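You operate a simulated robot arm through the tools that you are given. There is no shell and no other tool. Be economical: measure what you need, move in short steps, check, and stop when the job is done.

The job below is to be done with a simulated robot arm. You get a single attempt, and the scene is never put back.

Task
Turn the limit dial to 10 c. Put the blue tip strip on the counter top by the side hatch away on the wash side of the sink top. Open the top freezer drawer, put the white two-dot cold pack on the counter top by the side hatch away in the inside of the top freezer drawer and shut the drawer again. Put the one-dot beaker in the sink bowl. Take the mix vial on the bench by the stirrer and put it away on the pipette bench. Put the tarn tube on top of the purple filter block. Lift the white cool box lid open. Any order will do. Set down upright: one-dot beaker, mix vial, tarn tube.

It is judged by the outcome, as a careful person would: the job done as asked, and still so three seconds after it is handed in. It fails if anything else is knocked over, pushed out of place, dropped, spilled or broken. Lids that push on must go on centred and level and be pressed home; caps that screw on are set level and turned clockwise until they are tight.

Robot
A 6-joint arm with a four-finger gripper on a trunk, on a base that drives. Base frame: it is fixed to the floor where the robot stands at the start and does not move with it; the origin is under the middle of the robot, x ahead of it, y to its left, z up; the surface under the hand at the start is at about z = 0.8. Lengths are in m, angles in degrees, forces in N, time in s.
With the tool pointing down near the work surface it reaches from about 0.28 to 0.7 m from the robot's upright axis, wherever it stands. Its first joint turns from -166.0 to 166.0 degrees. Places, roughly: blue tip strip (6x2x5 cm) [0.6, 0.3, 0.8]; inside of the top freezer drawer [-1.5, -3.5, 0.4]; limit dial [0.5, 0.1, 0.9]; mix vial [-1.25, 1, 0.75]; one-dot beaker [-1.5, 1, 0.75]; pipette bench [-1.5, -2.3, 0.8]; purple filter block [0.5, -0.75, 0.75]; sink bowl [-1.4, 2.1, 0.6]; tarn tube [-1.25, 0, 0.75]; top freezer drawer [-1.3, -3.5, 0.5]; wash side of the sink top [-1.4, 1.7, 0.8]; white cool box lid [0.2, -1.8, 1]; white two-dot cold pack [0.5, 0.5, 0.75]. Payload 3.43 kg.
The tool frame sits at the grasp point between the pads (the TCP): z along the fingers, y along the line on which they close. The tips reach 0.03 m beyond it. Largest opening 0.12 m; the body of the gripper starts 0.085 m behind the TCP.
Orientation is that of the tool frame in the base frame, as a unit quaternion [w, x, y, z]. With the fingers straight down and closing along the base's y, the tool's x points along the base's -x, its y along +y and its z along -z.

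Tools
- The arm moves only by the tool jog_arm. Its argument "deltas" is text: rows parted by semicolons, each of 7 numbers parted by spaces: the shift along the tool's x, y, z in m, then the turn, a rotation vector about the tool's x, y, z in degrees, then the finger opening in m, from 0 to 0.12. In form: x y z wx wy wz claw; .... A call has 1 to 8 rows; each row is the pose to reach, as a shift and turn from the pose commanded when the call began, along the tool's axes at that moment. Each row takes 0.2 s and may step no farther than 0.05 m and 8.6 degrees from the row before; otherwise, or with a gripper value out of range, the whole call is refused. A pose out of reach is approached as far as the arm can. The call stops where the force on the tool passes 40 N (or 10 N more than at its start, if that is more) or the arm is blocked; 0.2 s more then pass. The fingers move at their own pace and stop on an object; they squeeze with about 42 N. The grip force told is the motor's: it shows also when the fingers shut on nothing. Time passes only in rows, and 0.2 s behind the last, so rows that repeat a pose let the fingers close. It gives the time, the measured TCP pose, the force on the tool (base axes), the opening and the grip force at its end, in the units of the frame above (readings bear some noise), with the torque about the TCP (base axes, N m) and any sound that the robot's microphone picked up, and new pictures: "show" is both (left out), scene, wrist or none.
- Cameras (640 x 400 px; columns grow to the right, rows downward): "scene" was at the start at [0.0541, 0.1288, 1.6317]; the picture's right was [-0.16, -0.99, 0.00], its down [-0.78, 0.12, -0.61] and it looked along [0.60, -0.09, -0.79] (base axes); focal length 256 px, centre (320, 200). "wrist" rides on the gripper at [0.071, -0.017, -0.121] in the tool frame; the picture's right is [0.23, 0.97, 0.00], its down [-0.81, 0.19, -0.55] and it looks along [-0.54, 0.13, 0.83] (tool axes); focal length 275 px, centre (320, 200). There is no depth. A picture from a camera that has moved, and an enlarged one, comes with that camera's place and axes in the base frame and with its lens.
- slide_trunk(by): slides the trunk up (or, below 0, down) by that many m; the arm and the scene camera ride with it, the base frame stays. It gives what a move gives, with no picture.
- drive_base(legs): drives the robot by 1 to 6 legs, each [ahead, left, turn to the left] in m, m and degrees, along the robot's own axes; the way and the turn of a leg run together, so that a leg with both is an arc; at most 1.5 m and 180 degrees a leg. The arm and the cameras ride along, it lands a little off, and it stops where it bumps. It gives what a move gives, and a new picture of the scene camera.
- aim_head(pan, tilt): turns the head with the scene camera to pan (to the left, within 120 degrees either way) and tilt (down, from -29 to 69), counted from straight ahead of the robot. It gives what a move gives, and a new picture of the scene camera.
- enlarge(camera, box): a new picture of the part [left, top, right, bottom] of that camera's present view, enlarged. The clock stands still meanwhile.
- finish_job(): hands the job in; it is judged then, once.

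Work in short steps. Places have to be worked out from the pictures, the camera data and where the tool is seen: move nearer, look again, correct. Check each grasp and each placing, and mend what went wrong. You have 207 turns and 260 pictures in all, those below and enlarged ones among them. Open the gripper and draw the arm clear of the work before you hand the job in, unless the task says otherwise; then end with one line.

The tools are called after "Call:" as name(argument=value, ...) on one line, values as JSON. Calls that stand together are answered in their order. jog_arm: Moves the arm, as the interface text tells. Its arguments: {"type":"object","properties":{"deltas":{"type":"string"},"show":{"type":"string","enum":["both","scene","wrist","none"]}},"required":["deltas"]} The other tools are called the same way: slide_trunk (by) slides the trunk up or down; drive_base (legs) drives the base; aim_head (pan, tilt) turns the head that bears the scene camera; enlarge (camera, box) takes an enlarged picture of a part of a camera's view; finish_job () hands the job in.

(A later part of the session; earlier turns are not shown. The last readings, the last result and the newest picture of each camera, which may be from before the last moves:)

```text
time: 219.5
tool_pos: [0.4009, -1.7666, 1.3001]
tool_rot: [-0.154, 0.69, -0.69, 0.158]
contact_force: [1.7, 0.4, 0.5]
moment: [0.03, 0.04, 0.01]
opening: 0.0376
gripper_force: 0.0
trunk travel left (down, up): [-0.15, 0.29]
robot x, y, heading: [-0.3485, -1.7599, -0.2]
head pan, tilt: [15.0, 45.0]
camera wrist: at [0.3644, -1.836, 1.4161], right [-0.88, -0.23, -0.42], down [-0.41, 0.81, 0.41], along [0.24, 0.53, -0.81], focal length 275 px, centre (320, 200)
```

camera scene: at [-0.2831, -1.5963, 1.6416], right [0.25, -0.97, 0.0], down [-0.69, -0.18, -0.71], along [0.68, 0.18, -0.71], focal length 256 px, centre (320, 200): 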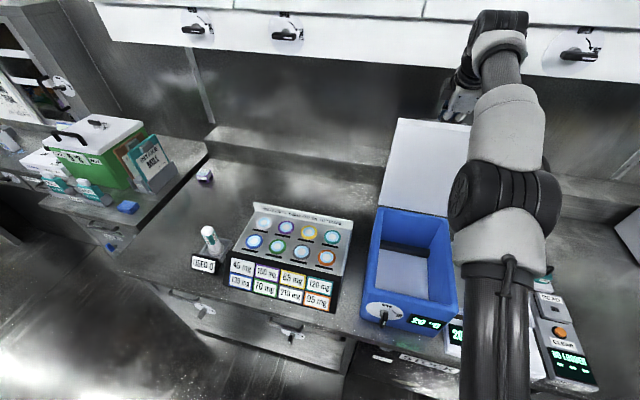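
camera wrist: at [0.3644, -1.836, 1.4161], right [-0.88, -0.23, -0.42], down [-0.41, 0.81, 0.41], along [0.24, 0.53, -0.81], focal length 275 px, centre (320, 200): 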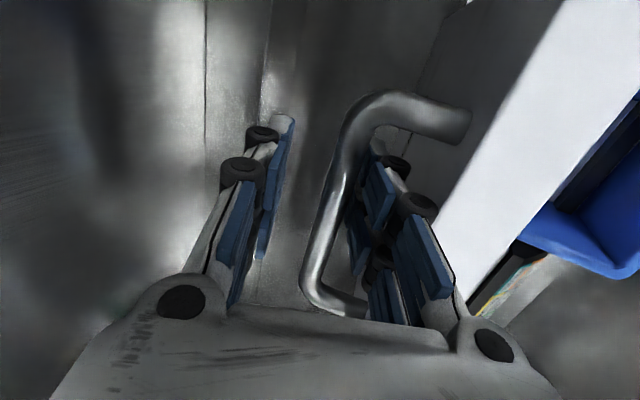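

The bar follows, so the lid falls freely short of vertical. Plan: let it lean on the front finger, give it room behind, move the base in, and push briskly so it swings past vertical. First ease back while widening.

Call:
jog_arm(deltas="0 0.01 -0.005 0 0 0 0.05; 0 0.025 -0.01 0 0 0 0.065; 0 0.042 -0.016 0 0 0 0.065; 0 0.042 -0.016 0 0 0 0.065", show="wrist")

Call:
drive_base(legs=[[0.045, 0, 0]])

```text
time: 220.5
tool_pos: [0.3572, -1.7668, 1.2958]
tool_rot: [-0.154, 0.69, -0.69, 0.157]
contact_force: [0.0, 0.0, 0.8]
moment: [0.03, 0.02, -0.01]
opening: 0.065
gripper_force: 0.2
trunk travel left (down, up): [-0.15, 0.29]
robot x, y, heading: [-0.3421, -1.7572, -0.3]
head pan, tilt: [15.0, 45.0]
camera wrist: at [0.3206, -1.8362, 1.4116], right [-0.88, -0.23, -0.42], down [-0.41, 0.81, 0.41], along [0.24, 0.53, -0.81], focal length 275 px, centre (320, 200)
```

wrist: 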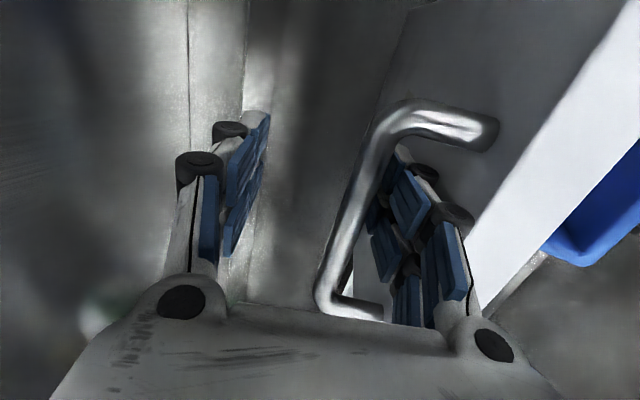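

```text
time: 221.4
tool_pos: [0.4029, -1.766, 1.2945]
tool_rot: [-0.153, 0.69, -0.69, 0.157]
contact_force: [0.9, 0.6, -1.0]
moment: [0.01, 0.03, -0.01]
opening: 0.0649
gripper_force: 0.0
trunk travel left (down, up): [-0.15, 0.29]
robot x, y, heading: [-0.3027, -1.7619, -0.7]
head pan, tilt: [15.0, 45.0]
camera scene: at [-0.2391, -1.5967, 1.6417], right [0.25, -0.97, 0.0], down [-0.69, -0.18, -0.71], along [0.68, 0.18, -0.71], focal length 256 px, centre (320, 200)
```

scene: 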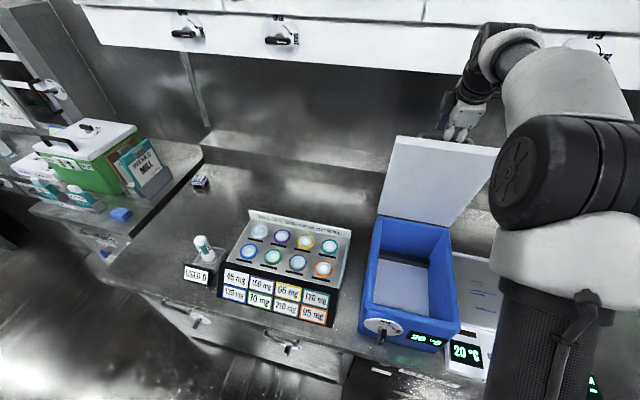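

Moves freely. Now I'll reduce the pitch ~12° so the finger doesn't wedge against the lid, then push.

Call:
jog_arm(deltas="0 0 0 -6 0 0 0.065; 0 0 0 -12 0 0 0.065; 0 0 0 -12 0 0 0.065", show="both")

```text
time: 222.2
tool_pos: [0.4, -1.7659, 1.2967]
tool_rot: [-0.081, 0.703, -0.702, 0.085]
contact_force: [-0.4, -0.4, 0.7]
moment: [-0.02, -0.01, -0.03]
opening: 0.0653
gripper_force: 0.1
trunk travel left (down, up): [-0.15, 0.29]
robot x, y, heading: [-0.2986, -1.7583, -0.3]
head pan, tilt: [15.0, 45.0]
camera scene: at [-0.2427, -1.5967, 1.6419], right [0.25, -0.97, 0.0], down [-0.68, -0.18, -0.71], along [0.69, 0.18, -0.71], focal length 256 px, centre (320, 200)
camera wrist: at [0.3882, -1.8355, 1.4174], right [-0.95, -0.23, -0.22], down [-0.32, 0.81, 0.49], along [0.07, 0.53, -0.84], focal length 275 px, centre (320, 200)
```

scene: 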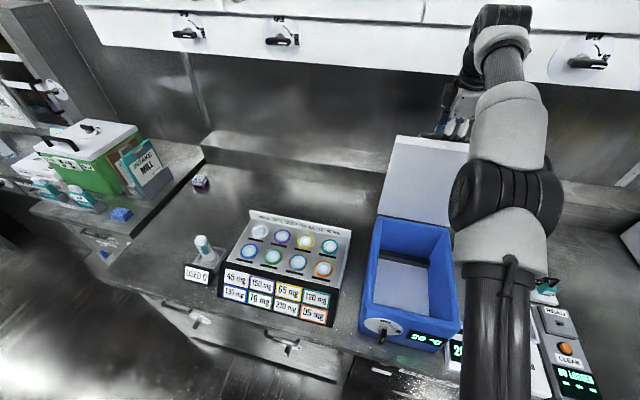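
wrist: 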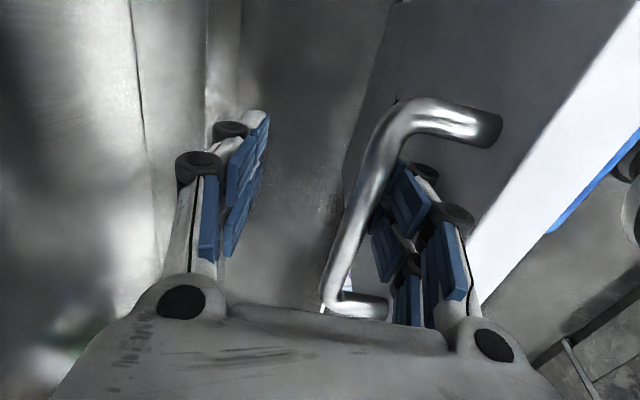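

I'll push forward (+x) with the arm as far as it reaches, at brisk speed.

Call:
jog_arm(deltas="0 -0.045 0.008 2 0 0 0.065; 0 -0.09 0.018 4 0 0 0.065; 0 -0.09 0.018 4 0 0 0.065", show="both")

```text
time: 223.0
tool_pos: [0.4315, -1.764, 1.2726]
tool_rot: [-0.104, 0.7, -0.699, 0.108]
contact_force: [-0.6, 0.3, -7.5]
moment: [0.11, -0.3, -0.05]
opening: 0.066
gripper_force: 0.6
out of reach, approached as far as the arm can: row 1, 2, 3
trunk travel left (down, up): [-0.15, 0.29]
robot x, y, heading: [-0.3009, -1.7577, -0.4]
head pan, tilt: [15.0, 45.0]
camera scene: at [-0.2397, -1.5966, 1.6416], right [0.25, -0.97, 0.0], down [-0.69, -0.18, -0.71], along [0.68, 0.18, -0.71], focal length 256 px, centre (320, 200)
camera wrist: at [0.4117, -1.8332, 1.3923], right [-0.93, -0.23, -0.29], down [-0.35, 0.81, 0.47], along [0.12, 0.53, -0.84], focal length 275 px, centre (320, 200)
```

scene: 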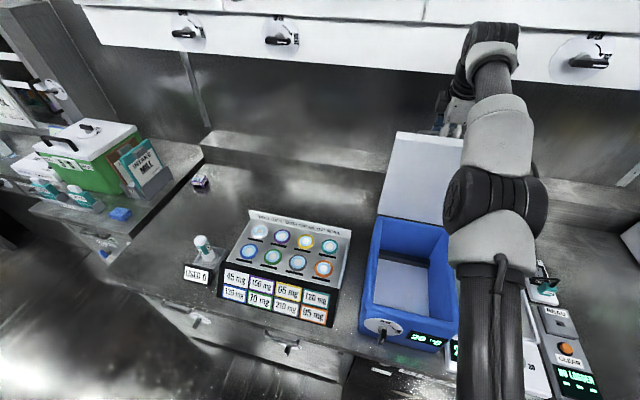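
wrist: 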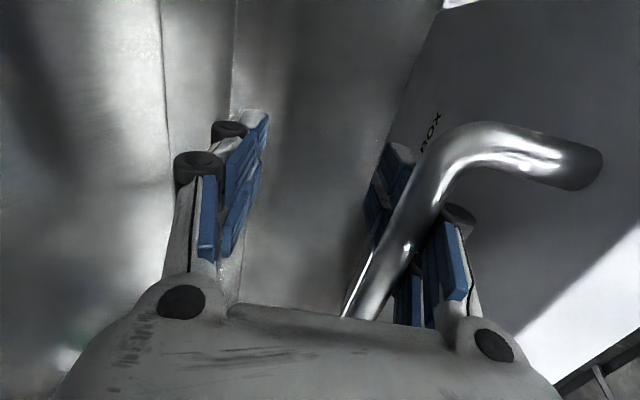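

The arm's at its limit and sank a little. I'll raise the trunk 6 cm to regain height and reach, then check.

Call:
slide_trunk(by=0.05)

Call:
enlarge(camera="wrist", box=[0, 0, 640, 400])

Call:
aim_head(pan=40, tilt=30)

```text
time: 223.4
tool_pos: [0.428, -1.764, 1.2712]
tool_rot: [-0.096, 0.701, -0.699, 0.1]
contact_force: [-0.3, 1.2, -10.0]
moment: [0.11, -0.47, -0.04]
opening: 0.065
gripper_force: 0.0
trunk travel left (down, up): [-0.159, 0.281]
robot x, y, heading: [-0.3011, -1.7568, -0.8]
head pan, tilt: [15.0, 45.0]
stopped: the force on the tool passed its limit at 52 N (the readings are from after the stop); the commanded pose is now the measured one
```

```text
1.00 times, centred on (320, 200) of wrist (not enlarged: the box is as wide or as high as the picture)
camera zoom: at [0.4112, -1.8332, 1.3918], right [-0.94, -0.23, -0.27], down [-0.34, 0.81, 0.47], along [0.11, 0.53, -0.84], focal length 275 px, centre (320, 200)
```

zoom: 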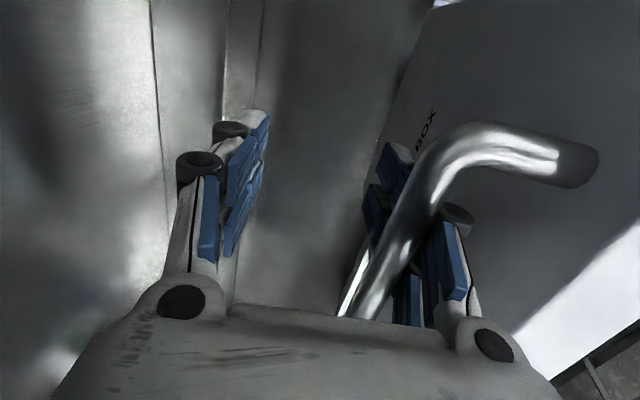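

```text
time: 224.3
tool_pos: [0.4303, -1.7642, 1.2718]
tool_rot: [-0.097, 0.701, -0.7, 0.101]
contact_force: [-2.1, 1.0, -16.5]
moment: [0.13, -0.69, 0.06]
opening: 0.0658
gripper_force: 1.2
trunk travel left (down, up): [-0.159, 0.281]
robot x, y, heading: [-0.2967, -1.7576, -0.7]
head pan, tilt: [40.0, 30.0]
camera scene: at [-0.2486, -1.5595, 1.6732], right [0.64, -0.77, 0.0], down [-0.39, -0.32, -0.87], along [0.67, 0.55, -0.5], focal length 256 px, centre (320, 200)
```

scene: 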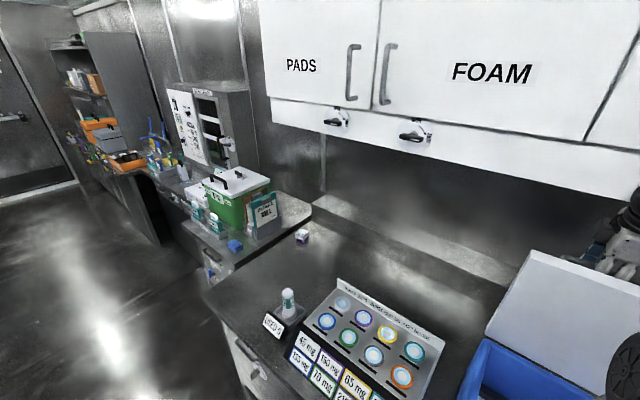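

The finger is catching on the bar when raised. I'll ease down 1 cm and close on the bar again to regain a firm clamp.

Call:
jog_arm(deltas="0 0.01 0.01 0 0 0 0.065; 0 0.015 0.01 0 0 0 0.05; 0 0.015 0.01 0 0 0 0.03; 0 0.015 0.01 0 0 0 0.03; 0 0.015 0.01 0 0 0 0.03", show="wrist")

Call:
aim_head(pan=20, tilt=25)

```text
time: 225.5
tool_pos: [0.4176, -1.7642, 1.2598]
tool_rot: [0.098, -0.7, 0.7, -0.101]
contact_force: [0.6, -0.7, 0.2]
moment: [0.02, 0.01, -0.04]
opening: 0.0301
gripper_force: 0.1
trunk travel left (down, up): [-0.159, 0.281]
robot x, y, heading: [-0.3, -1.76, -0.5]
head pan, tilt: [40.0, 30.0]
camera wrist: at [0.4002, -1.8333, 1.3797], right [-0.93, -0.23, -0.27], down [-0.34, 0.81, 0.47], along [0.11, 0.53, -0.84], focal length 275 px, centre (320, 200)
```

wrist: 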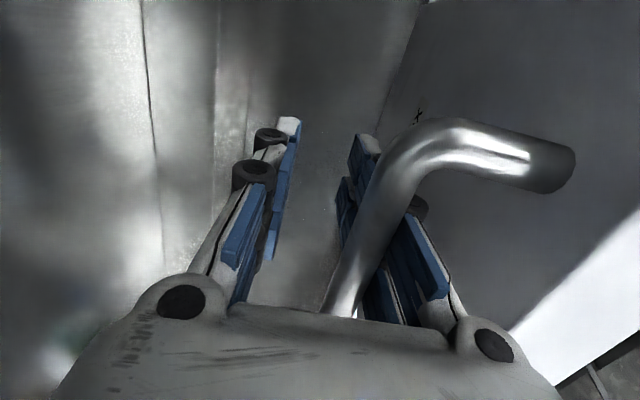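

```text
time: 226.3
tool_pos: [0.4176, -1.7635, 1.2591]
tool_rot: [-0.098, 0.7, -0.7, 0.102]
contact_force: [0.5, -0.2, 0.0]
moment: [0.0, 0.02, 0.02]
opening: 0.0298
gripper_force: 0.1
trunk travel left (down, up): [-0.159, 0.281]
robot x, y, heading: [-0.2989, -1.7573, -0.8]
head pan, tilt: [20.0, 25.0]
camera scene: at [-0.2331, -1.5862, 1.6813], right [0.34, -0.94, 0.0], down [-0.4, -0.14, -0.91], along [0.85, 0.3, -0.42], focal length 256 px, centre (320, 200)
```

scene: 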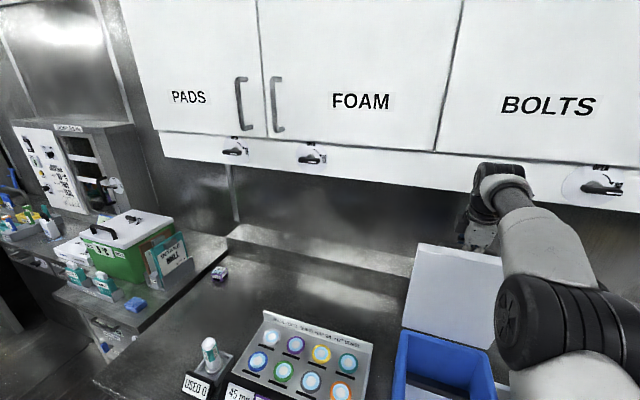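

Forces read zero and the lid stands at about 84°. The front finger now seems to be behind the bar. I'll move the hand slightly back (+x) to see whether the lid stays.

Call:
jog_arm(deltas="0 -0.006 0 0 0 0 0.02; 0 -0.012 0 0 0 0 0.01; 0 -0.012 0 0 0 0 0.01; 0 -0.012 0 0 0 0 0.01", show="both")

```text
time: 227.3
tool_pos: [0.4289, -1.7633, 1.2624]
tool_rot: [-0.098, 0.7, -0.699, 0.103]
contact_force: [-0.1, 0.4, -0.6]
moment: [0.0, -0.07, 0.04]
opening: 0.0107
gripper_force: 0.2
trunk travel left (down, up): [-0.159, 0.281]
robot x, y, heading: [-0.3019, -1.7589, -0.6]
head pan, tilt: [20.0, 25.0]
camera scene: at [-0.233, -1.5864, 1.6814], right [0.33, -0.94, 0.0], down [-0.4, -0.14, -0.91], along [0.85, 0.3, -0.42], focal length 256 px, centre (320, 200)
camera wrist: at [0.4112, -1.8335, 1.3828], right [-0.93, -0.23, -0.27], down [-0.34, 0.81, 0.47], along [0.11, 0.53, -0.84], focal length 275 px, centre (320, 200)
```

scene: 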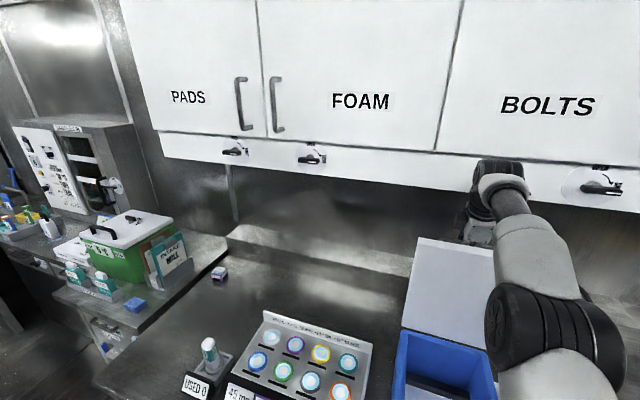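
wrist: 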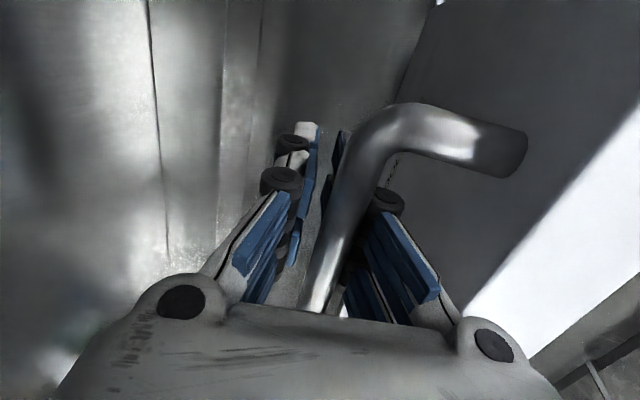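

The bar is now caged between the fingers near the palm, so the lid follows the hand. I'll creep the base forward to carry it past vertical.

Call:
drive_base(legs=[[0.035, 0, 0]])

Call:
enlarge(camera="wrist", box=[0, 0, 640, 400])

```text
time: 228.2
tool_pos: [0.4657, -1.7648, 1.2592]
tool_rot: [-0.095, 0.702, -0.699, 0.099]
contact_force: [-5.3, -1.5, -26.3]
moment: [0.29, -0.64, -0.15]
opening: 0.0195
gripper_force: 7.8
trunk travel left (down, up): [-0.159, 0.281]
robot x, y, heading: [-0.2669, -1.7592, -0.4]
head pan, tilt: [20.0, 25.0]
camera scene: at [-0.1946, -1.5867, 1.681], right [0.33, -0.94, 0.0], down [-0.4, -0.14, -0.91], along [0.85, 0.3, -0.42], focal length 256 px, centre (320, 200)
```

scene: 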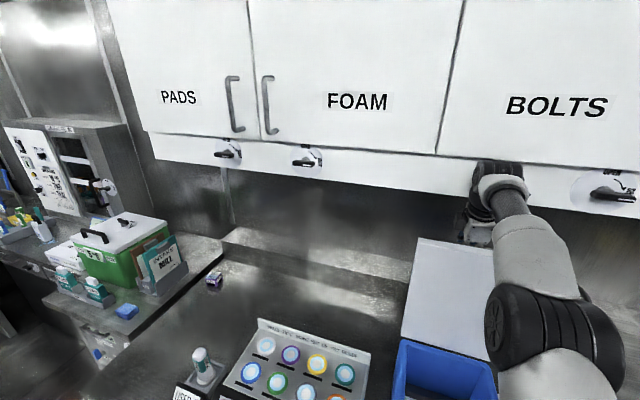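

```text
1.00 times, centred on (320, 200) of wrist (not enlarged: the box is as wide or as high as the picture)
camera zoom: at [0.4492, -1.8335, 1.379], right [-0.94, -0.23, -0.26], down [-0.34, 0.81, 0.48], along [0.1, 0.53, -0.84], focal length 275 px, centre (320, 200)
```

zoom: 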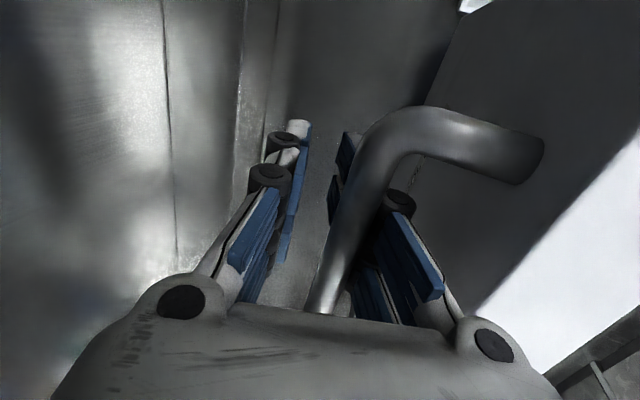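

Lid is about vertical now. I'll lower the hand 1 cm to relieve the pull and creep further.

Call:
jog_arm(deltas="0 -0.004 0.008 0 0 0 0.02; 0 -0.008 0.012 0 0 0 0.02", show="none")

Call:
drive_base(legs=[[0.03, 0, 0]])

Call:
enlarge(camera="scene", box=[340, 180, 560, 400])

```text
time: 228.8
tool_pos: [0.4715, -1.7644, 1.2506]
tool_rot: [-0.097, 0.7, -0.7, 0.101]
contact_force: [0.8, -0.2, -0.4]
moment: [-0.01, -0.02, 0.02]
opening: 0.02
gripper_force: 0.2
out of reach, approached as far as the arm can: row 2
trunk travel left (down, up): [-0.159, 0.281]
robot x, y, heading: [-0.2668, -1.758, -0.5]
head pan, tilt: [20.0, 25.0]
```

```text
time: 229.6
tool_pos: [0.4772, -1.7642, 1.2514]
tool_rot: [-0.09, 0.702, -0.701, 0.094]
contact_force: [-29.3, 0.2, -4.1]
moment: [-0.13, -5.2, 0.0]
opening: 0.02
gripper_force: 0.0
trunk travel left (down, up): [-0.159, 0.281]
robot x, y, heading: [-0.2484, -1.7551, -0.1]
head pan, tilt: [20.0, 25.0]
stopped in leg 1: the force on the tool passed its limit at 141 N (the readings are from after the stop); the commanded pose is now the measured one
camera scene: at [-0.1896, -1.5865, 1.6816], right [0.33, -0.94, 0.0], down [-0.39, -0.14, -0.91], along [0.86, 0.3, -0.42], focal length 256 px, centre (320, 200)
```

scene: 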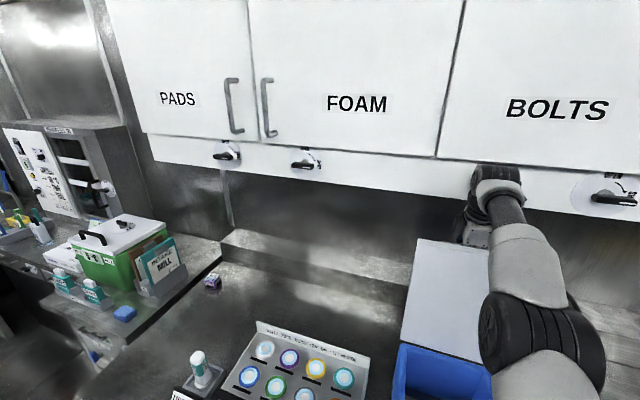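

```text
1.82 times, centred on (450, 290) of scene
camera zoom: at [-0.1896, -1.5865, 1.6816], right [0.33, -0.94, 0.0], down [-0.39, -0.14, -0.91], along [0.86, 0.3, -0.42], focal length 466 px, centre (84, 36)
```

zoom: 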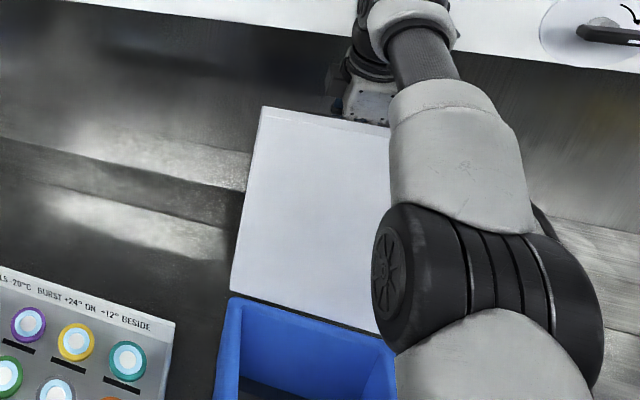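

The wrist bumped the cabinet's lower edge, so I'll back off 1.5 cm. Then I'll open the fingers wide to see which way the lid leans.

Call:
drive_base(legs=[[-0.015, 0, 0]])

Call:
jog_arm(deltas="0 0 0 0 0 0 0.05; 0 0 0 0 0 0 0.07; 0 0 0 0 0 0 0.07; 0 0 0 0 0 0 0.07", show="both")

```text
time: 230.4
tool_pos: [0.4668, -1.7642, 1.2472]
tool_rot: [-0.089, 0.702, -0.701, 0.092]
contact_force: [-0.3, -0.6, -0.5]
moment: [-0.02, -0.02, -0.02]
opening: 0.02
gripper_force: 0.0
trunk travel left (down, up): [-0.159, 0.281]
robot x, y, heading: [-0.2663, -1.7571, -0.5]
head pan, tilt: [20.0, 25.0]
camera scene: at [-0.1981, -1.5866, 1.6813], right [0.33, -0.94, 0.0], down [-0.4, -0.14, -0.91], along [0.85, 0.3, -0.42], focal length 256 px, centre (320, 200)
```

scene: 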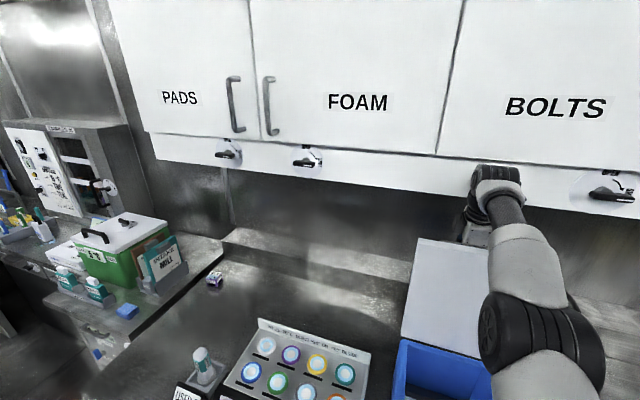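

```text
time: 231.4
tool_pos: [0.4673, -1.7636, 1.2479]
tool_rot: [-0.089, 0.701, -0.701, 0.093]
contact_force: [2.2, 0.1, -0.3]
moment: [0.01, 0.04, -0.01]
opening: 0.0695
gripper_force: 0.1
trunk travel left (down, up): [-0.159, 0.281]
robot x, y, heading: [-0.2673, -1.7562, -0.0]
head pan, tilt: [20.0, 25.0]
camera scene: at [-0.1971, -1.5866, 1.6813], right [0.33, -0.94, 0.0], down [-0.4, -0.14, -0.91], along [0.85, 0.3, -0.42], focal length 256 px, centre (320, 200)
camera wrist: at [0.4532, -1.8339, 1.3679], right [-0.94, -0.23, -0.25], down [-0.33, 0.81, 0.48], along [0.09, 0.53, -0.84], focal length 275 px, centre (320, 200)
```

scene: 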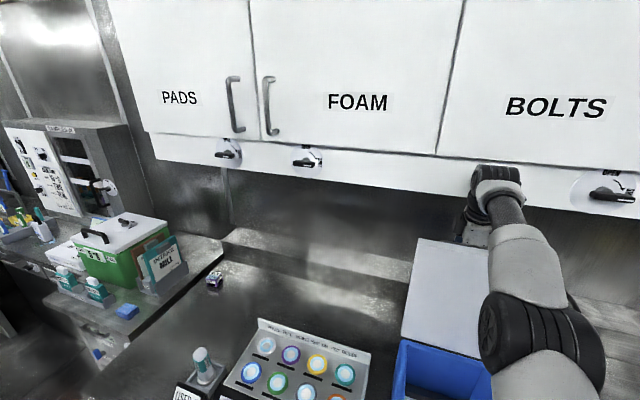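
wrist: 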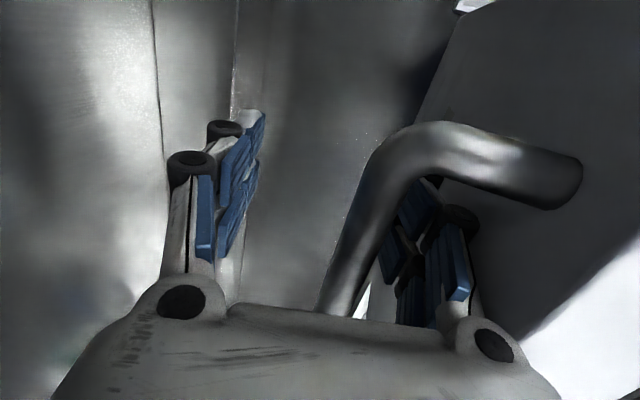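

By the picture geometry the lid may be slightly past vertical. Test: move the hand 2 cm toward me and see if the bar stays put.

Call:
jog_arm(deltas="0 0.01 0 0 0 0 0.08; 0 0.02 0 0 0 0 0.085; 0 0.02 0 0 0 0 0.085; 0 0.02 0 0 0 0 0.085", show="wrist")

```text
time: 232.4
tool_pos: [0.4475, -1.7658, 1.2429]
tool_rot: [-0.09, 0.702, -0.7, 0.093]
contact_force: [-0.1, -0.3, -0.5]
moment: [-0.01, 0.02, 0.0]
opening: 0.0848
gripper_force: 0.0
trunk travel left (down, up): [-0.159, 0.281]
robot x, y, heading: [-0.2659, -1.7593, -0.6]
head pan, tilt: [20.0, 25.0]
camera wrist: at [0.4331, -1.8339, 1.3629], right [-0.94, -0.23, -0.25], down [-0.33, 0.81, 0.48], along [0.09, 0.53, -0.84], focal length 275 px, centre (320, 200)
```

wrist: 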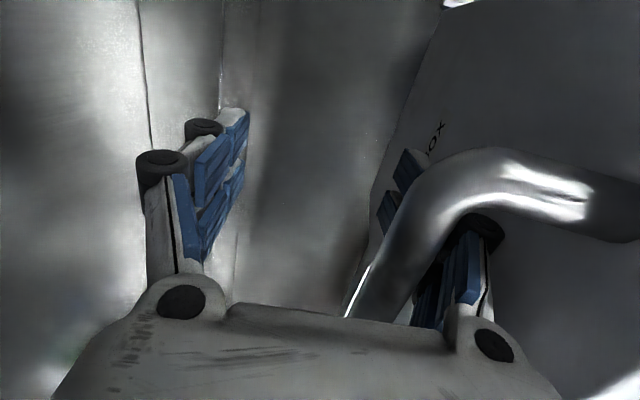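

That test is ambiguous because the finger sits between bar and lid and drags it. I'll instead push the lid as far back as possible with a narrow opening, then withdraw the fingers upward.

Call:
jog_arm(deltas="0 -0.008 0 0 0 0 0.06; 0 -0.016 0 0 0 0 0.04; 0 -0.022 0 0 0 0 0.03; 0 -0.022 0 0 0 0 0.03; 0 -0.022 0 0 0 0 0.03", show="both")

```text
time: 233.6
tool_pos: [0.4687, -1.7649, 1.2474]
tool_rot: [-0.09, 0.702, -0.7, 0.093]
contact_force: [0.4, -0.5, -0.4]
moment: [-0.01, 0.0, 0.03]
opening: 0.0304
gripper_force: 0.3
trunk travel left (down, up): [-0.159, 0.281]
robot x, y, heading: [-0.2658, -1.7592, -0.5]
head pan, tilt: [20.0, 25.0]
camera scene: at [-0.1974, -1.5865, 1.6814], right [0.33, -0.94, 0.0], down [-0.4, -0.14, -0.91], along [0.85, 0.3, -0.42], focal length 256 px, centre (320, 200)
camera wrist: at [0.4541, -1.834, 1.3681], right [-0.94, -0.23, -0.25], down [-0.33, 0.81, 0.48], along [0.09, 0.53, -0.84], focal length 275 px, centre (320, 200)
```

scene: 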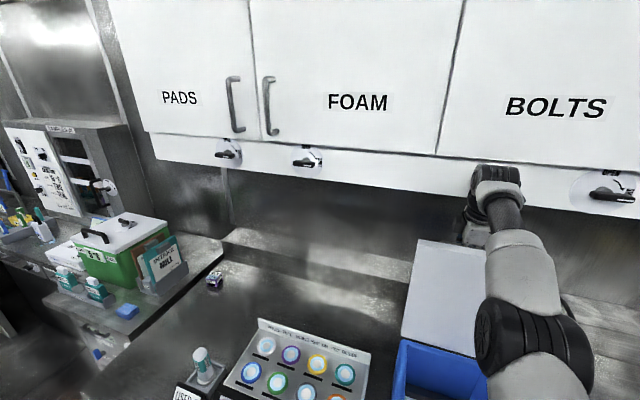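
wrist: 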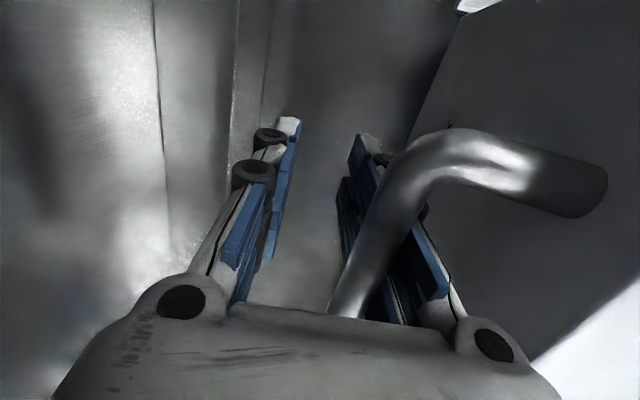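

Proper test: with the narrow opening, move the hand 12 mm toward me. If the lid stays, the bar will shift left relative to the fingers.

Call:
jog_arm(deltas="0 0.006 0 0 0 0 0.03; 0 0.012 0 0 0 0 0.03; 0 0.012 0 0 0 0 0.03; 0 0.012 0 0 0 0 0.03", show="wrist")

```text
time: 234.6
tool_pos: [0.4555, -1.7637, 1.2436]
tool_rot: [-0.089, 0.702, -0.7, 0.093]
contact_force: [0.5, 0.3, 0.2]
moment: [0.02, 0.1, 0.0]
opening: 0.0297
gripper_force: 0.1
trunk travel left (down, up): [-0.159, 0.281]
robot x, y, heading: [-0.2622, -1.7583, -0.3]
head pan, tilt: [20.0, 25.0]
camera wrist: at [0.4428, -1.8333, 1.365], right [-0.94, -0.23, -0.25], down [-0.33, 0.81, 0.48], along [0.09, 0.53, -0.84], focal length 275 px, centre (320, 200)
```

wrist: 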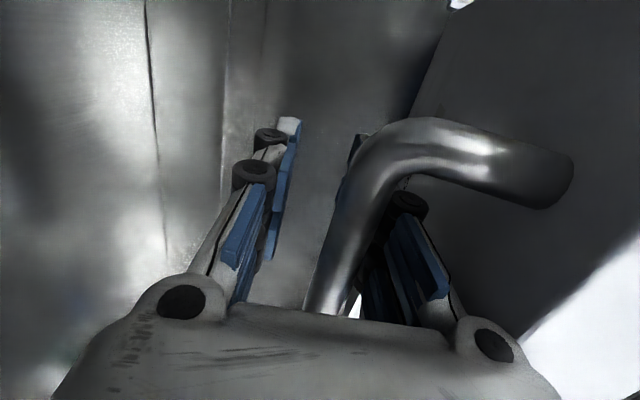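

The bar stayed put, so the lid is holding. Now I'll withdraw the fingers upward past the bar, watching force.

Call:
jog_arm(deltas="0 0.004 -0.02 0 0 0 0.032; 0 0.004 -0.045 0 0 0 0.032; 0 0.004 -0.07 0 0 0 0.032", show="both")

```text
time: 235.4
tool_pos: [0.4374, -1.7653, 1.3113]
tool_rot: [-0.089, 0.703, -0.7, 0.093]
contact_force: [-0.4, 0.1, -0.7]
moment: [0.0, -0.03, -0.01]
opening: 0.0319
gripper_force: 0.1
trunk travel left (down, up): [-0.159, 0.281]
robot x, y, heading: [-0.264, -1.7562, -0.4]
head pan, tilt: [20.0, 25.0]
camera scene: at [-0.1977, -1.5866, 1.6814], right [0.33, -0.94, 0.0], down [-0.4, -0.14, -0.91], along [0.85, 0.3, -0.42], focal length 256 px, centre (320, 200)
camera wrist: at [0.4228, -1.8346, 1.4319], right [-0.94, -0.23, -0.25], down [-0.33, 0.81, 0.48], along [0.09, 0.53, -0.84], focal length 275 px, centre (320, 200)
```

scene: 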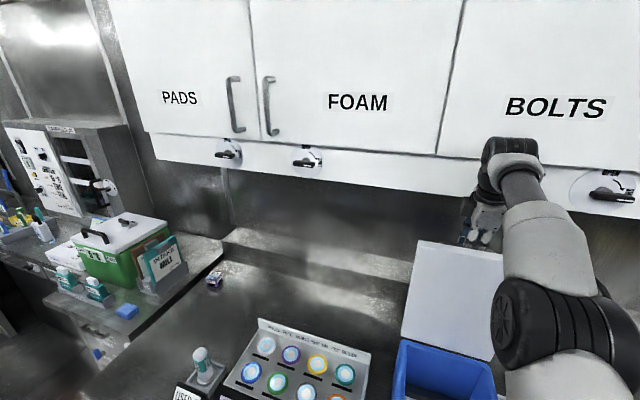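
wrist: 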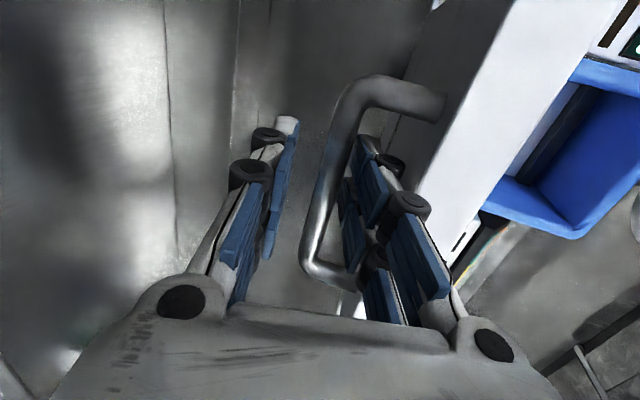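

Free of catches. I'll raise the trunk 10 cm to lift the hand vertically clear of bar and lid edge.

Call:
slide_trunk(by=0.11)

Call:
enlarge(camera="wrist", box=[0, 0, 640, 400])

```text
time: 236.5
tool_pos: [0.431, -1.7655, 1.4027]
tool_rot: [-0.084, 0.702, -0.702, 0.087]
contact_force: [-4.4, -0.1, 1.9]
moment: [0.02, -0.21, 0.05]
opening: 0.032
gripper_force: 0.0
trunk travel left (down, up): [-0.253, 0.187]
robot x, y, heading: [-0.266, -1.7564, -0.2]
head pan, tilt: [20.0, 25.0]
stopped: the force on the tool passed its limit at 52 N (the readings are from after the stop); the commanded pose is now the measured one
```

```text
1.00 times, centred on (320, 200) of wrist (not enlarged: the box is as wide or as high as the picture)
camera zoom: at [0.419, -1.8346, 1.5231], right [-0.94, -0.23, -0.23], down [-0.32, 0.81, 0.49], along [0.08, 0.53, -0.84], focal length 275 px, centre (320, 200)
```

zoom: 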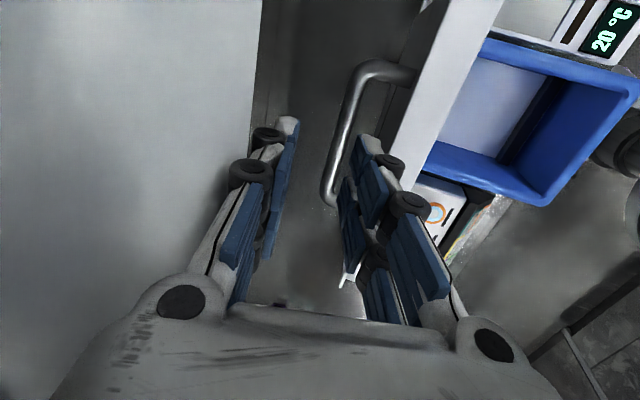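

The fingertips (z≈1.37) are above the lid edge (≈1.33), and the hand just brushed the cabinet. Backing straight away.

Call:
drive_base(legs=[[-0.12, 0, 0], [-0.15, 0, 0]])

Call:
aim_head(pan=20, tilt=35)

```text
time: 238.7
tool_pos: [0.1636, -1.7667, 1.4008]
tool_rot: [0.083, -0.7, 0.704, -0.086]
contact_force: [0.0, 0.4, 0.3]
moment: [-0.01, -0.05, -0.01]
opening: 0.032
gripper_force: 0.1
trunk travel left (down, up): [-0.253, 0.187]
robot x, y, heading: [-0.5328, -1.755, -1.0]
head pan, tilt: [20.0, 25.0]
camera scene: at [-0.4682, -1.5841, 1.775], right [0.33, -0.94, 0.0], down [-0.4, -0.14, -0.91], along [0.86, 0.3, -0.42], focal length 256 px, centre (320, 200)
```

scene: 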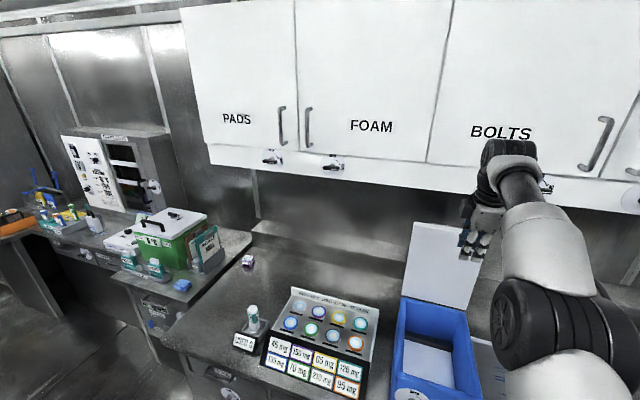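

```text
time: 239.4
tool_pos: [0.1648, -1.7668, 1.3986]
tool_rot: [0.083, -0.701, 0.703, -0.087]
contact_force: [-0.7, 0.9, -0.6]
moment: [0.02, -0.01, 0.02]
opening: 0.0319
gripper_force: 0.0
trunk travel left (down, up): [-0.253, 0.187]
robot x, y, heading: [-0.5379, -1.755, -0.6]
head pan, tilt: [20.0, 35.0]
camera scene: at [-0.4699, -1.5855, 1.7592], right [0.33, -0.94, 0.0], down [-0.54, -0.19, -0.82], along [0.77, 0.27, -0.57], focal length 256 px, centre (320, 200)
```

scene: 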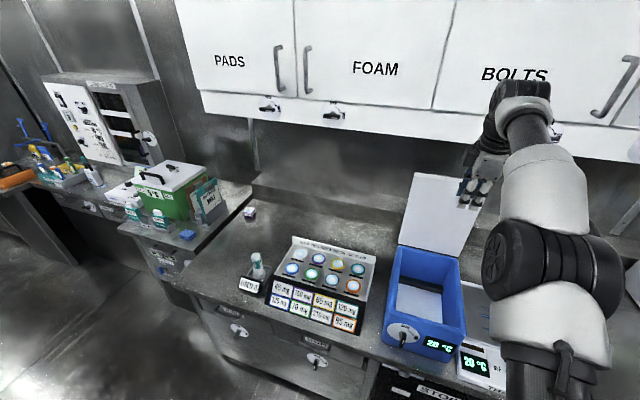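

The lid stands open on its own. Now restore the arm: lower the trunk, retract and level, and unwind the yaw.

Call:
slide_trunk(by=-0.1)

Call:
jog_arm(deltas="0 0.045 0 -4 0 0 0.06; 0 0.09 0 -8 0 0 0.08; 0 0.135 0 -13.8 0 0 0.08; 0 0.18 0 -13.8 0 0 0.08; 0 0.22 -0.01 -13.8 0 0 0.08; 0 0.26 -0.02 -13.8 0 0 0.08", show="none")

Call:
jog_arm(deltas="0 0 0 0 0 8.5 0.08; 0 0 0 0 0 17 0.08; 0 0 0 0 0 25.5 0.08; 0 0 0 0 0 34 0.08; 0 0 0 0 0 42.5 0.08; 0 0 0 0 0 51 0.08; 0 0 0 0 0 59.5 0.08; 0 0 0 0 0 68 0.08", show="none")

Call:
jog_arm(deltas="0 0 0 0 0 8 0.08; 0 0 0 0 0 16 0.08; 0 0 0 0 0 22 0.08", show="none")

```text
time: 240.7
tool_pos: [0.1645, -1.7661, 1.2996]
tool_rot: [0.083, -0.7, 0.704, -0.087]
contact_force: [-0.3, 0.2, 0.5]
moment: [-0.02, 0.01, 0.0]
opening: 0.0321
gripper_force: 0.1
trunk travel left (down, up): [-0.153, 0.287]
robot x, y, heading: [-0.5385, -1.7523, -1.0]
head pan, tilt: [20.0, 35.0]
```

```text
time: 242.1
tool_pos: [-0.0927, -1.7667, 1.256]
tool_rot: [-0.001, -0.705, 0.709, -0.002]
contact_force: [-1.2, 0.3, 1.2]
moment: [0.0, -0.01, 0.0]
opening: 0.0801
gripper_force: 0.0
trunk travel left (down, up): [-0.153, 0.287]
robot x, y, heading: [-0.5365, -1.754, -0.8]
head pan, tilt: [20.0, 35.0]
```

```text
time: 243.9
tool_pos: [-0.0932, -1.7648, 1.2565]
tool_rot: [-0.001, -0.186, 0.983, -0.002]
contact_force: [0.5, -0.2, -0.2]
moment: [0.03, 0.0, -0.03]
opening: 0.08
gripper_force: 0.1
trunk travel left (down, up): [-0.153, 0.287]
robot x, y, heading: [-0.5403, -1.7544, -0.7]
head pan, tilt: [20.0, 35.0]
```

```text
time: 244.7
tool_pos: [-0.0919, -1.7648, 1.2572]
tool_rot: [0.0, 0.004, 1.0, -0.002]
contact_force: [0.3, 0.3, -0.7]
moment: [0.0, -0.01, 0.01]
opening: 0.08
gripper_force: 0.2
trunk travel left (down, up): [-0.153, 0.287]
robot x, y, heading: [-0.5329, -1.7538, -1.0]
head pan, tilt: [20.0, 35.0]
```

Now drive to the tarn tube: slide to y≈−0.05, turn to face the rear bench.

Call:
drive_base(legs=[[0, 0.85, 0.8], [0, 0.85, 0], [0, 0, 180]])

Call:
aim_head(pan=22, tilt=48)

```text
time: 260.8
tool_pos: [-0.9689, -0.0247, 1.2563]
tool_rot: [-0.002, 1.0, 0.004, -0.001]
contact_force: [0.4, -0.7, 0.0]
moment: [0.01, 0.01, 0.01]
opening: 0.08
gripper_force: 0.1
trunk travel left (down, up): [-0.153, 0.287]
robot x, y, heading: [-0.5306, -0.0301, -179.9]
head pan, tilt: [20.0, 35.0]
camera scene: at [-0.5874, -0.1977, 1.6591], right [-0.34, 0.94, 0.0], down [0.54, 0.2, -0.82], along [-0.77, -0.28, -0.57], focal length 256 px, centre (320, 200)
```

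scene: 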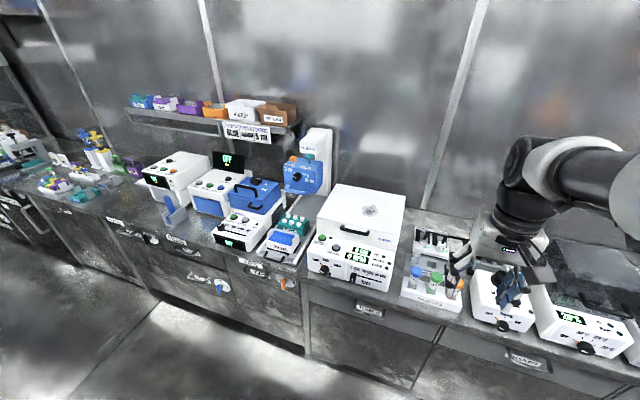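

```text
time: 261.6
tool_pos: [-0.9705, -0.0238, 1.2571]
tool_rot: [-0.002, 1.0, 0.004, -0.001]
contact_force: [-1.0, -0.6, 0.5]
moment: [0.0, -0.01, 0.0]
opening: 0.0802
gripper_force: 0.1
trunk travel left (down, up): [-0.153, 0.287]
robot x, y, heading: [-0.5235, -0.0286, -179.7]
head pan, tilt: [22.0, 48.0]
camera scene: at [-0.5778, -0.197, 1.6402], right [-0.38, 0.93, 0.0], down [0.69, 0.28, -0.67], along [-0.62, -0.25, -0.74], focal length 256 px, centre (320, 200)
```

scene: 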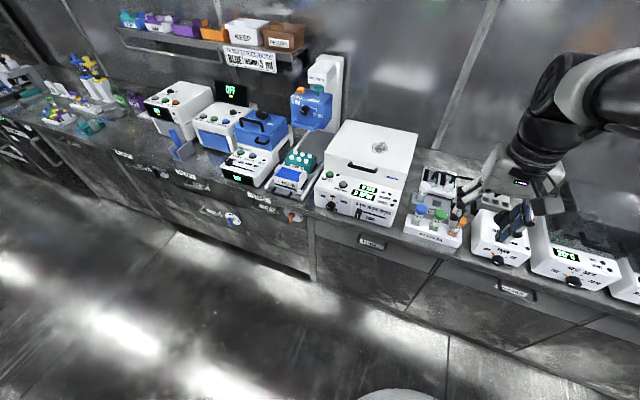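

Call:
enlarge(camera="scene", box=[385, 150, 515, 270])

Call:
enlarge(camera="wrist", box=[0, 0, 640, 400])

```text
3.33 times, centred on (450, 210) of scene
camera zoom: at [-0.5778, -0.197, 1.6402], right [-0.38, 0.93, 0.0], down [0.69, 0.28, -0.67], along [-0.62, -0.25, -0.74], focal length 855 px, centre (-113, 167)
```

zoom: 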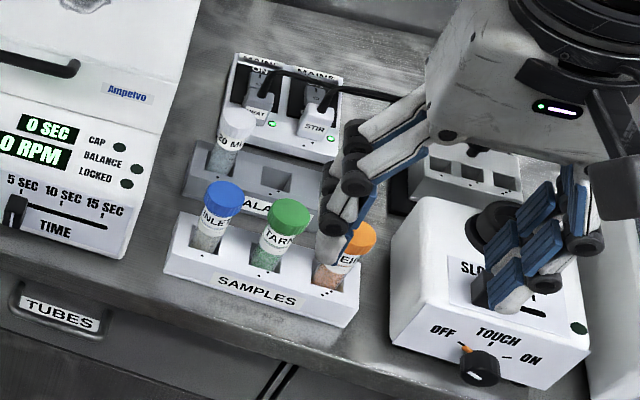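

```text
1.00 times, centred on (320, 200) of wrist (not enlarged: the box is as wide or as high as the picture)
camera zoom: at [-0.898, -0.0058, 1.3767], right [0.24, -0.97, 0.0], down [-0.81, -0.2, 0.55], along [-0.54, -0.13, -0.83], focal length 275 px, centre (320, 200)
```

zoom: 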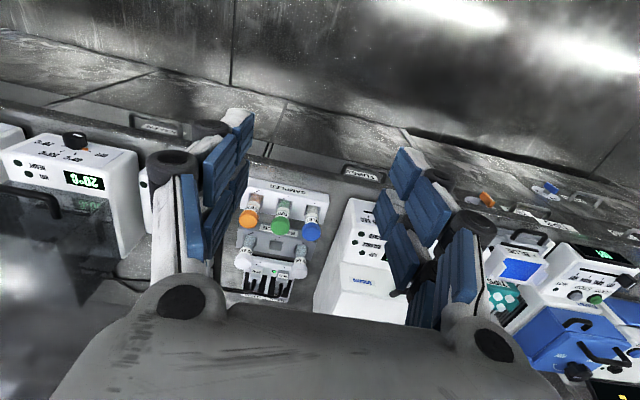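

TARN is the green-capped tube in the SAMPLES rack, top at about (−1.27, −0.014, 0.92), with neighbours ~7 cm to each side. I'll drive closer.

Call:
drive_base(legs=[[0.26, 0, -0.2]])

Call:
jog_arm(deltas="-0.01 0 0.04 0 0 0 0.07; -0.02 0 0.08 0 0 0 0.056; -0.03 0 0.12 0 0 0 0.056; -0.04 0 0.16 0 0 0 0.056; -0.04 0 0.19 0 0 0 0.056", show="wrist")

```text
time: 263.4
tool_pos: [-1.2294, -0.022, 1.2561]
tool_rot: [-0.002, 1.0, 0.002, 0.001]
contact_force: [0.4, 0.7, -0.6]
moment: [0.02, -0.05, 0.01]
opening: 0.08
gripper_force: 0.0
trunk travel left (down, up): [-0.153, 0.287]
robot x, y, heading: [-0.7826, -0.0277, 179.8]
head pan, tilt: [22.0, 48.0]
camera scene: at [-0.8386, -0.1967, 1.6401], right [-0.37, 0.93, 0.0], down [0.69, 0.28, -0.67], along [-0.62, -0.25, -0.74], focal length 256 px, centre (320, 200)
```

scene: 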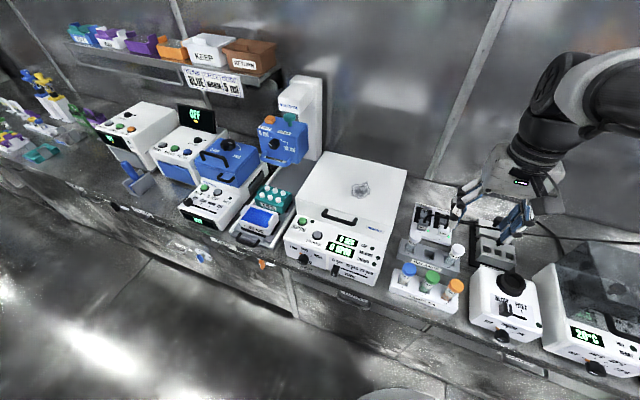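

```text
time: 264.6
tool_pos: [-1.2686, -0.0226, 1.0655]
tool_rot: [-0.002, 1.0, 0.003, 0.0]
contact_force: [0.4, 0.4, 1.0]
moment: [-0.02, -0.03, 0.0]
opening: 0.056
gripper_force: 0.0
trunk travel left (down, up): [-0.153, 0.287]
robot x, y, heading: [-0.7839, -0.0264, 179.9]
head pan, tilt: [22.0, 48.0]
camera wrist: at [-1.1975, -0.0048, 1.1853], right [0.24, -0.97, 0.0], down [-0.81, -0.2, 0.55], along [-0.54, -0.13, -0.83], focal length 275 px, centre (320, 200)
```

wrist: 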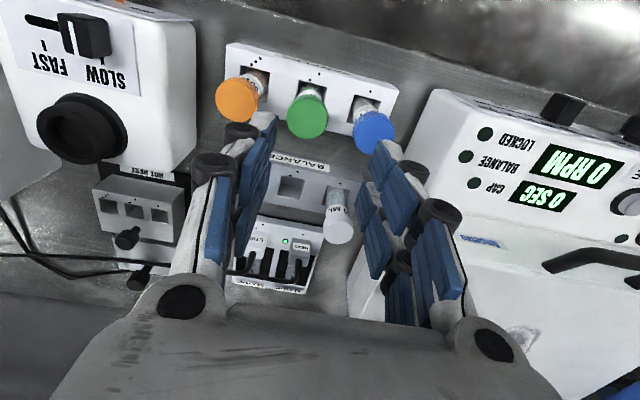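

Aligned with the rack. I'll shift (−10, +11 mm), descend around the green cap and close.

Call:
jog_arm(deltas="-0.0095 -0.0115 0.03 0 0 0 0.056; -0.0095 -0.0115 0.075 0 0 0 0.056; -0.0095 -0.0115 0.12 0 0 0 0.056; -0.0095 -0.0115 0.165 0 0 0 0.056; -0.0095 -0.0115 0.165 0 0 0 0.03; -0.0095 -0.0115 0.165 0 0 0 0.015; -0.0095 -0.0115 0.165 0 0 0 0.015", show="wrist")

```text
time: 266.2
tool_pos: [-1.2784, -0.0125, 0.9015]
tool_rot: [-0.002, 1.0, 0.002, 0.0]
contact_force: [0.8, 0.6, 0.1]
moment: [0.0, -0.02, -0.02]
opening: 0.0348
gripper_force: 32.4
trunk travel left (down, up): [-0.153, 0.287]
robot x, y, heading: [-0.7849, -0.0279, 179.9]
head pan, tilt: [22.0, 48.0]
camera wrist: at [-1.2063, 0.006, 1.0207], right [0.23, -0.97, 0.0], down [-0.81, -0.2, 0.55], along [-0.54, -0.13, -0.83], focal length 275 px, centre (320, 200)
```

wrist: 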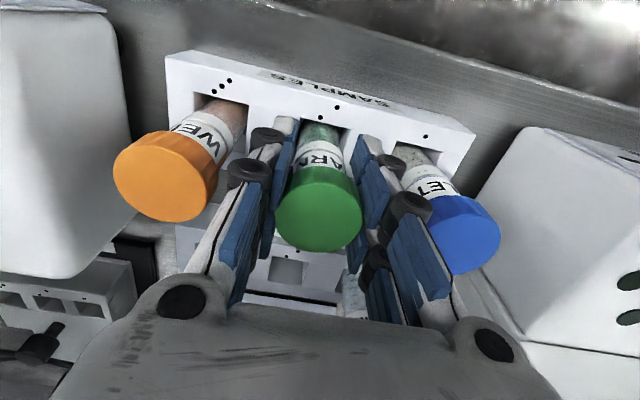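

Gripped the TARN cap. Lifting straight up out of the rack.

Call:
jog_arm(deltas="0 0 -0.02 0 0 0 0.015; 0 0 -0.05 0 0 0 0.015; 0 0 -0.08 0 0 0 0.015; 0 0 -0.12 0 0 0 0.015; 0 0 -0.16 0 0 0 0.015; 0 0 -0.2 0 0 0 0.015; 0.03 0 -0.23 0 0 0 0.015; 0.06 0 -0.26 0 0 0 0.015", show="wrist")

```text
time: 268.0
tool_pos: [-1.2158, -0.0115, 1.1646]
tool_rot: [-0.003, 1.0, 0.003, 0.0]
contact_force: [0.7, 0.2, 0.2]
moment: [0.02, 0.0, 0.02]
opening: 0.0338
gripper_force: 42.3
trunk travel left (down, up): [-0.153, 0.287]
robot x, y, heading: [-0.7867, -0.0257, 179.9]
head pan, tilt: [22.0, 48.0]
camera wrist: at [-1.144, 0.0069, 1.2839], right [0.24, -0.97, 0.0], down [-0.81, -0.2, 0.55], along [-0.54, -0.13, -0.83], focal length 275 px, centre (320, 200)
```

wrist: 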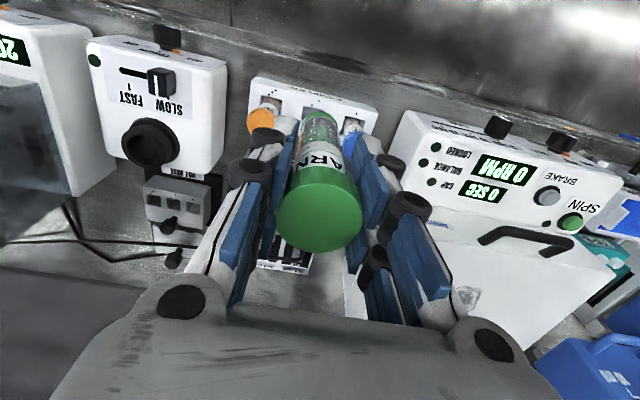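

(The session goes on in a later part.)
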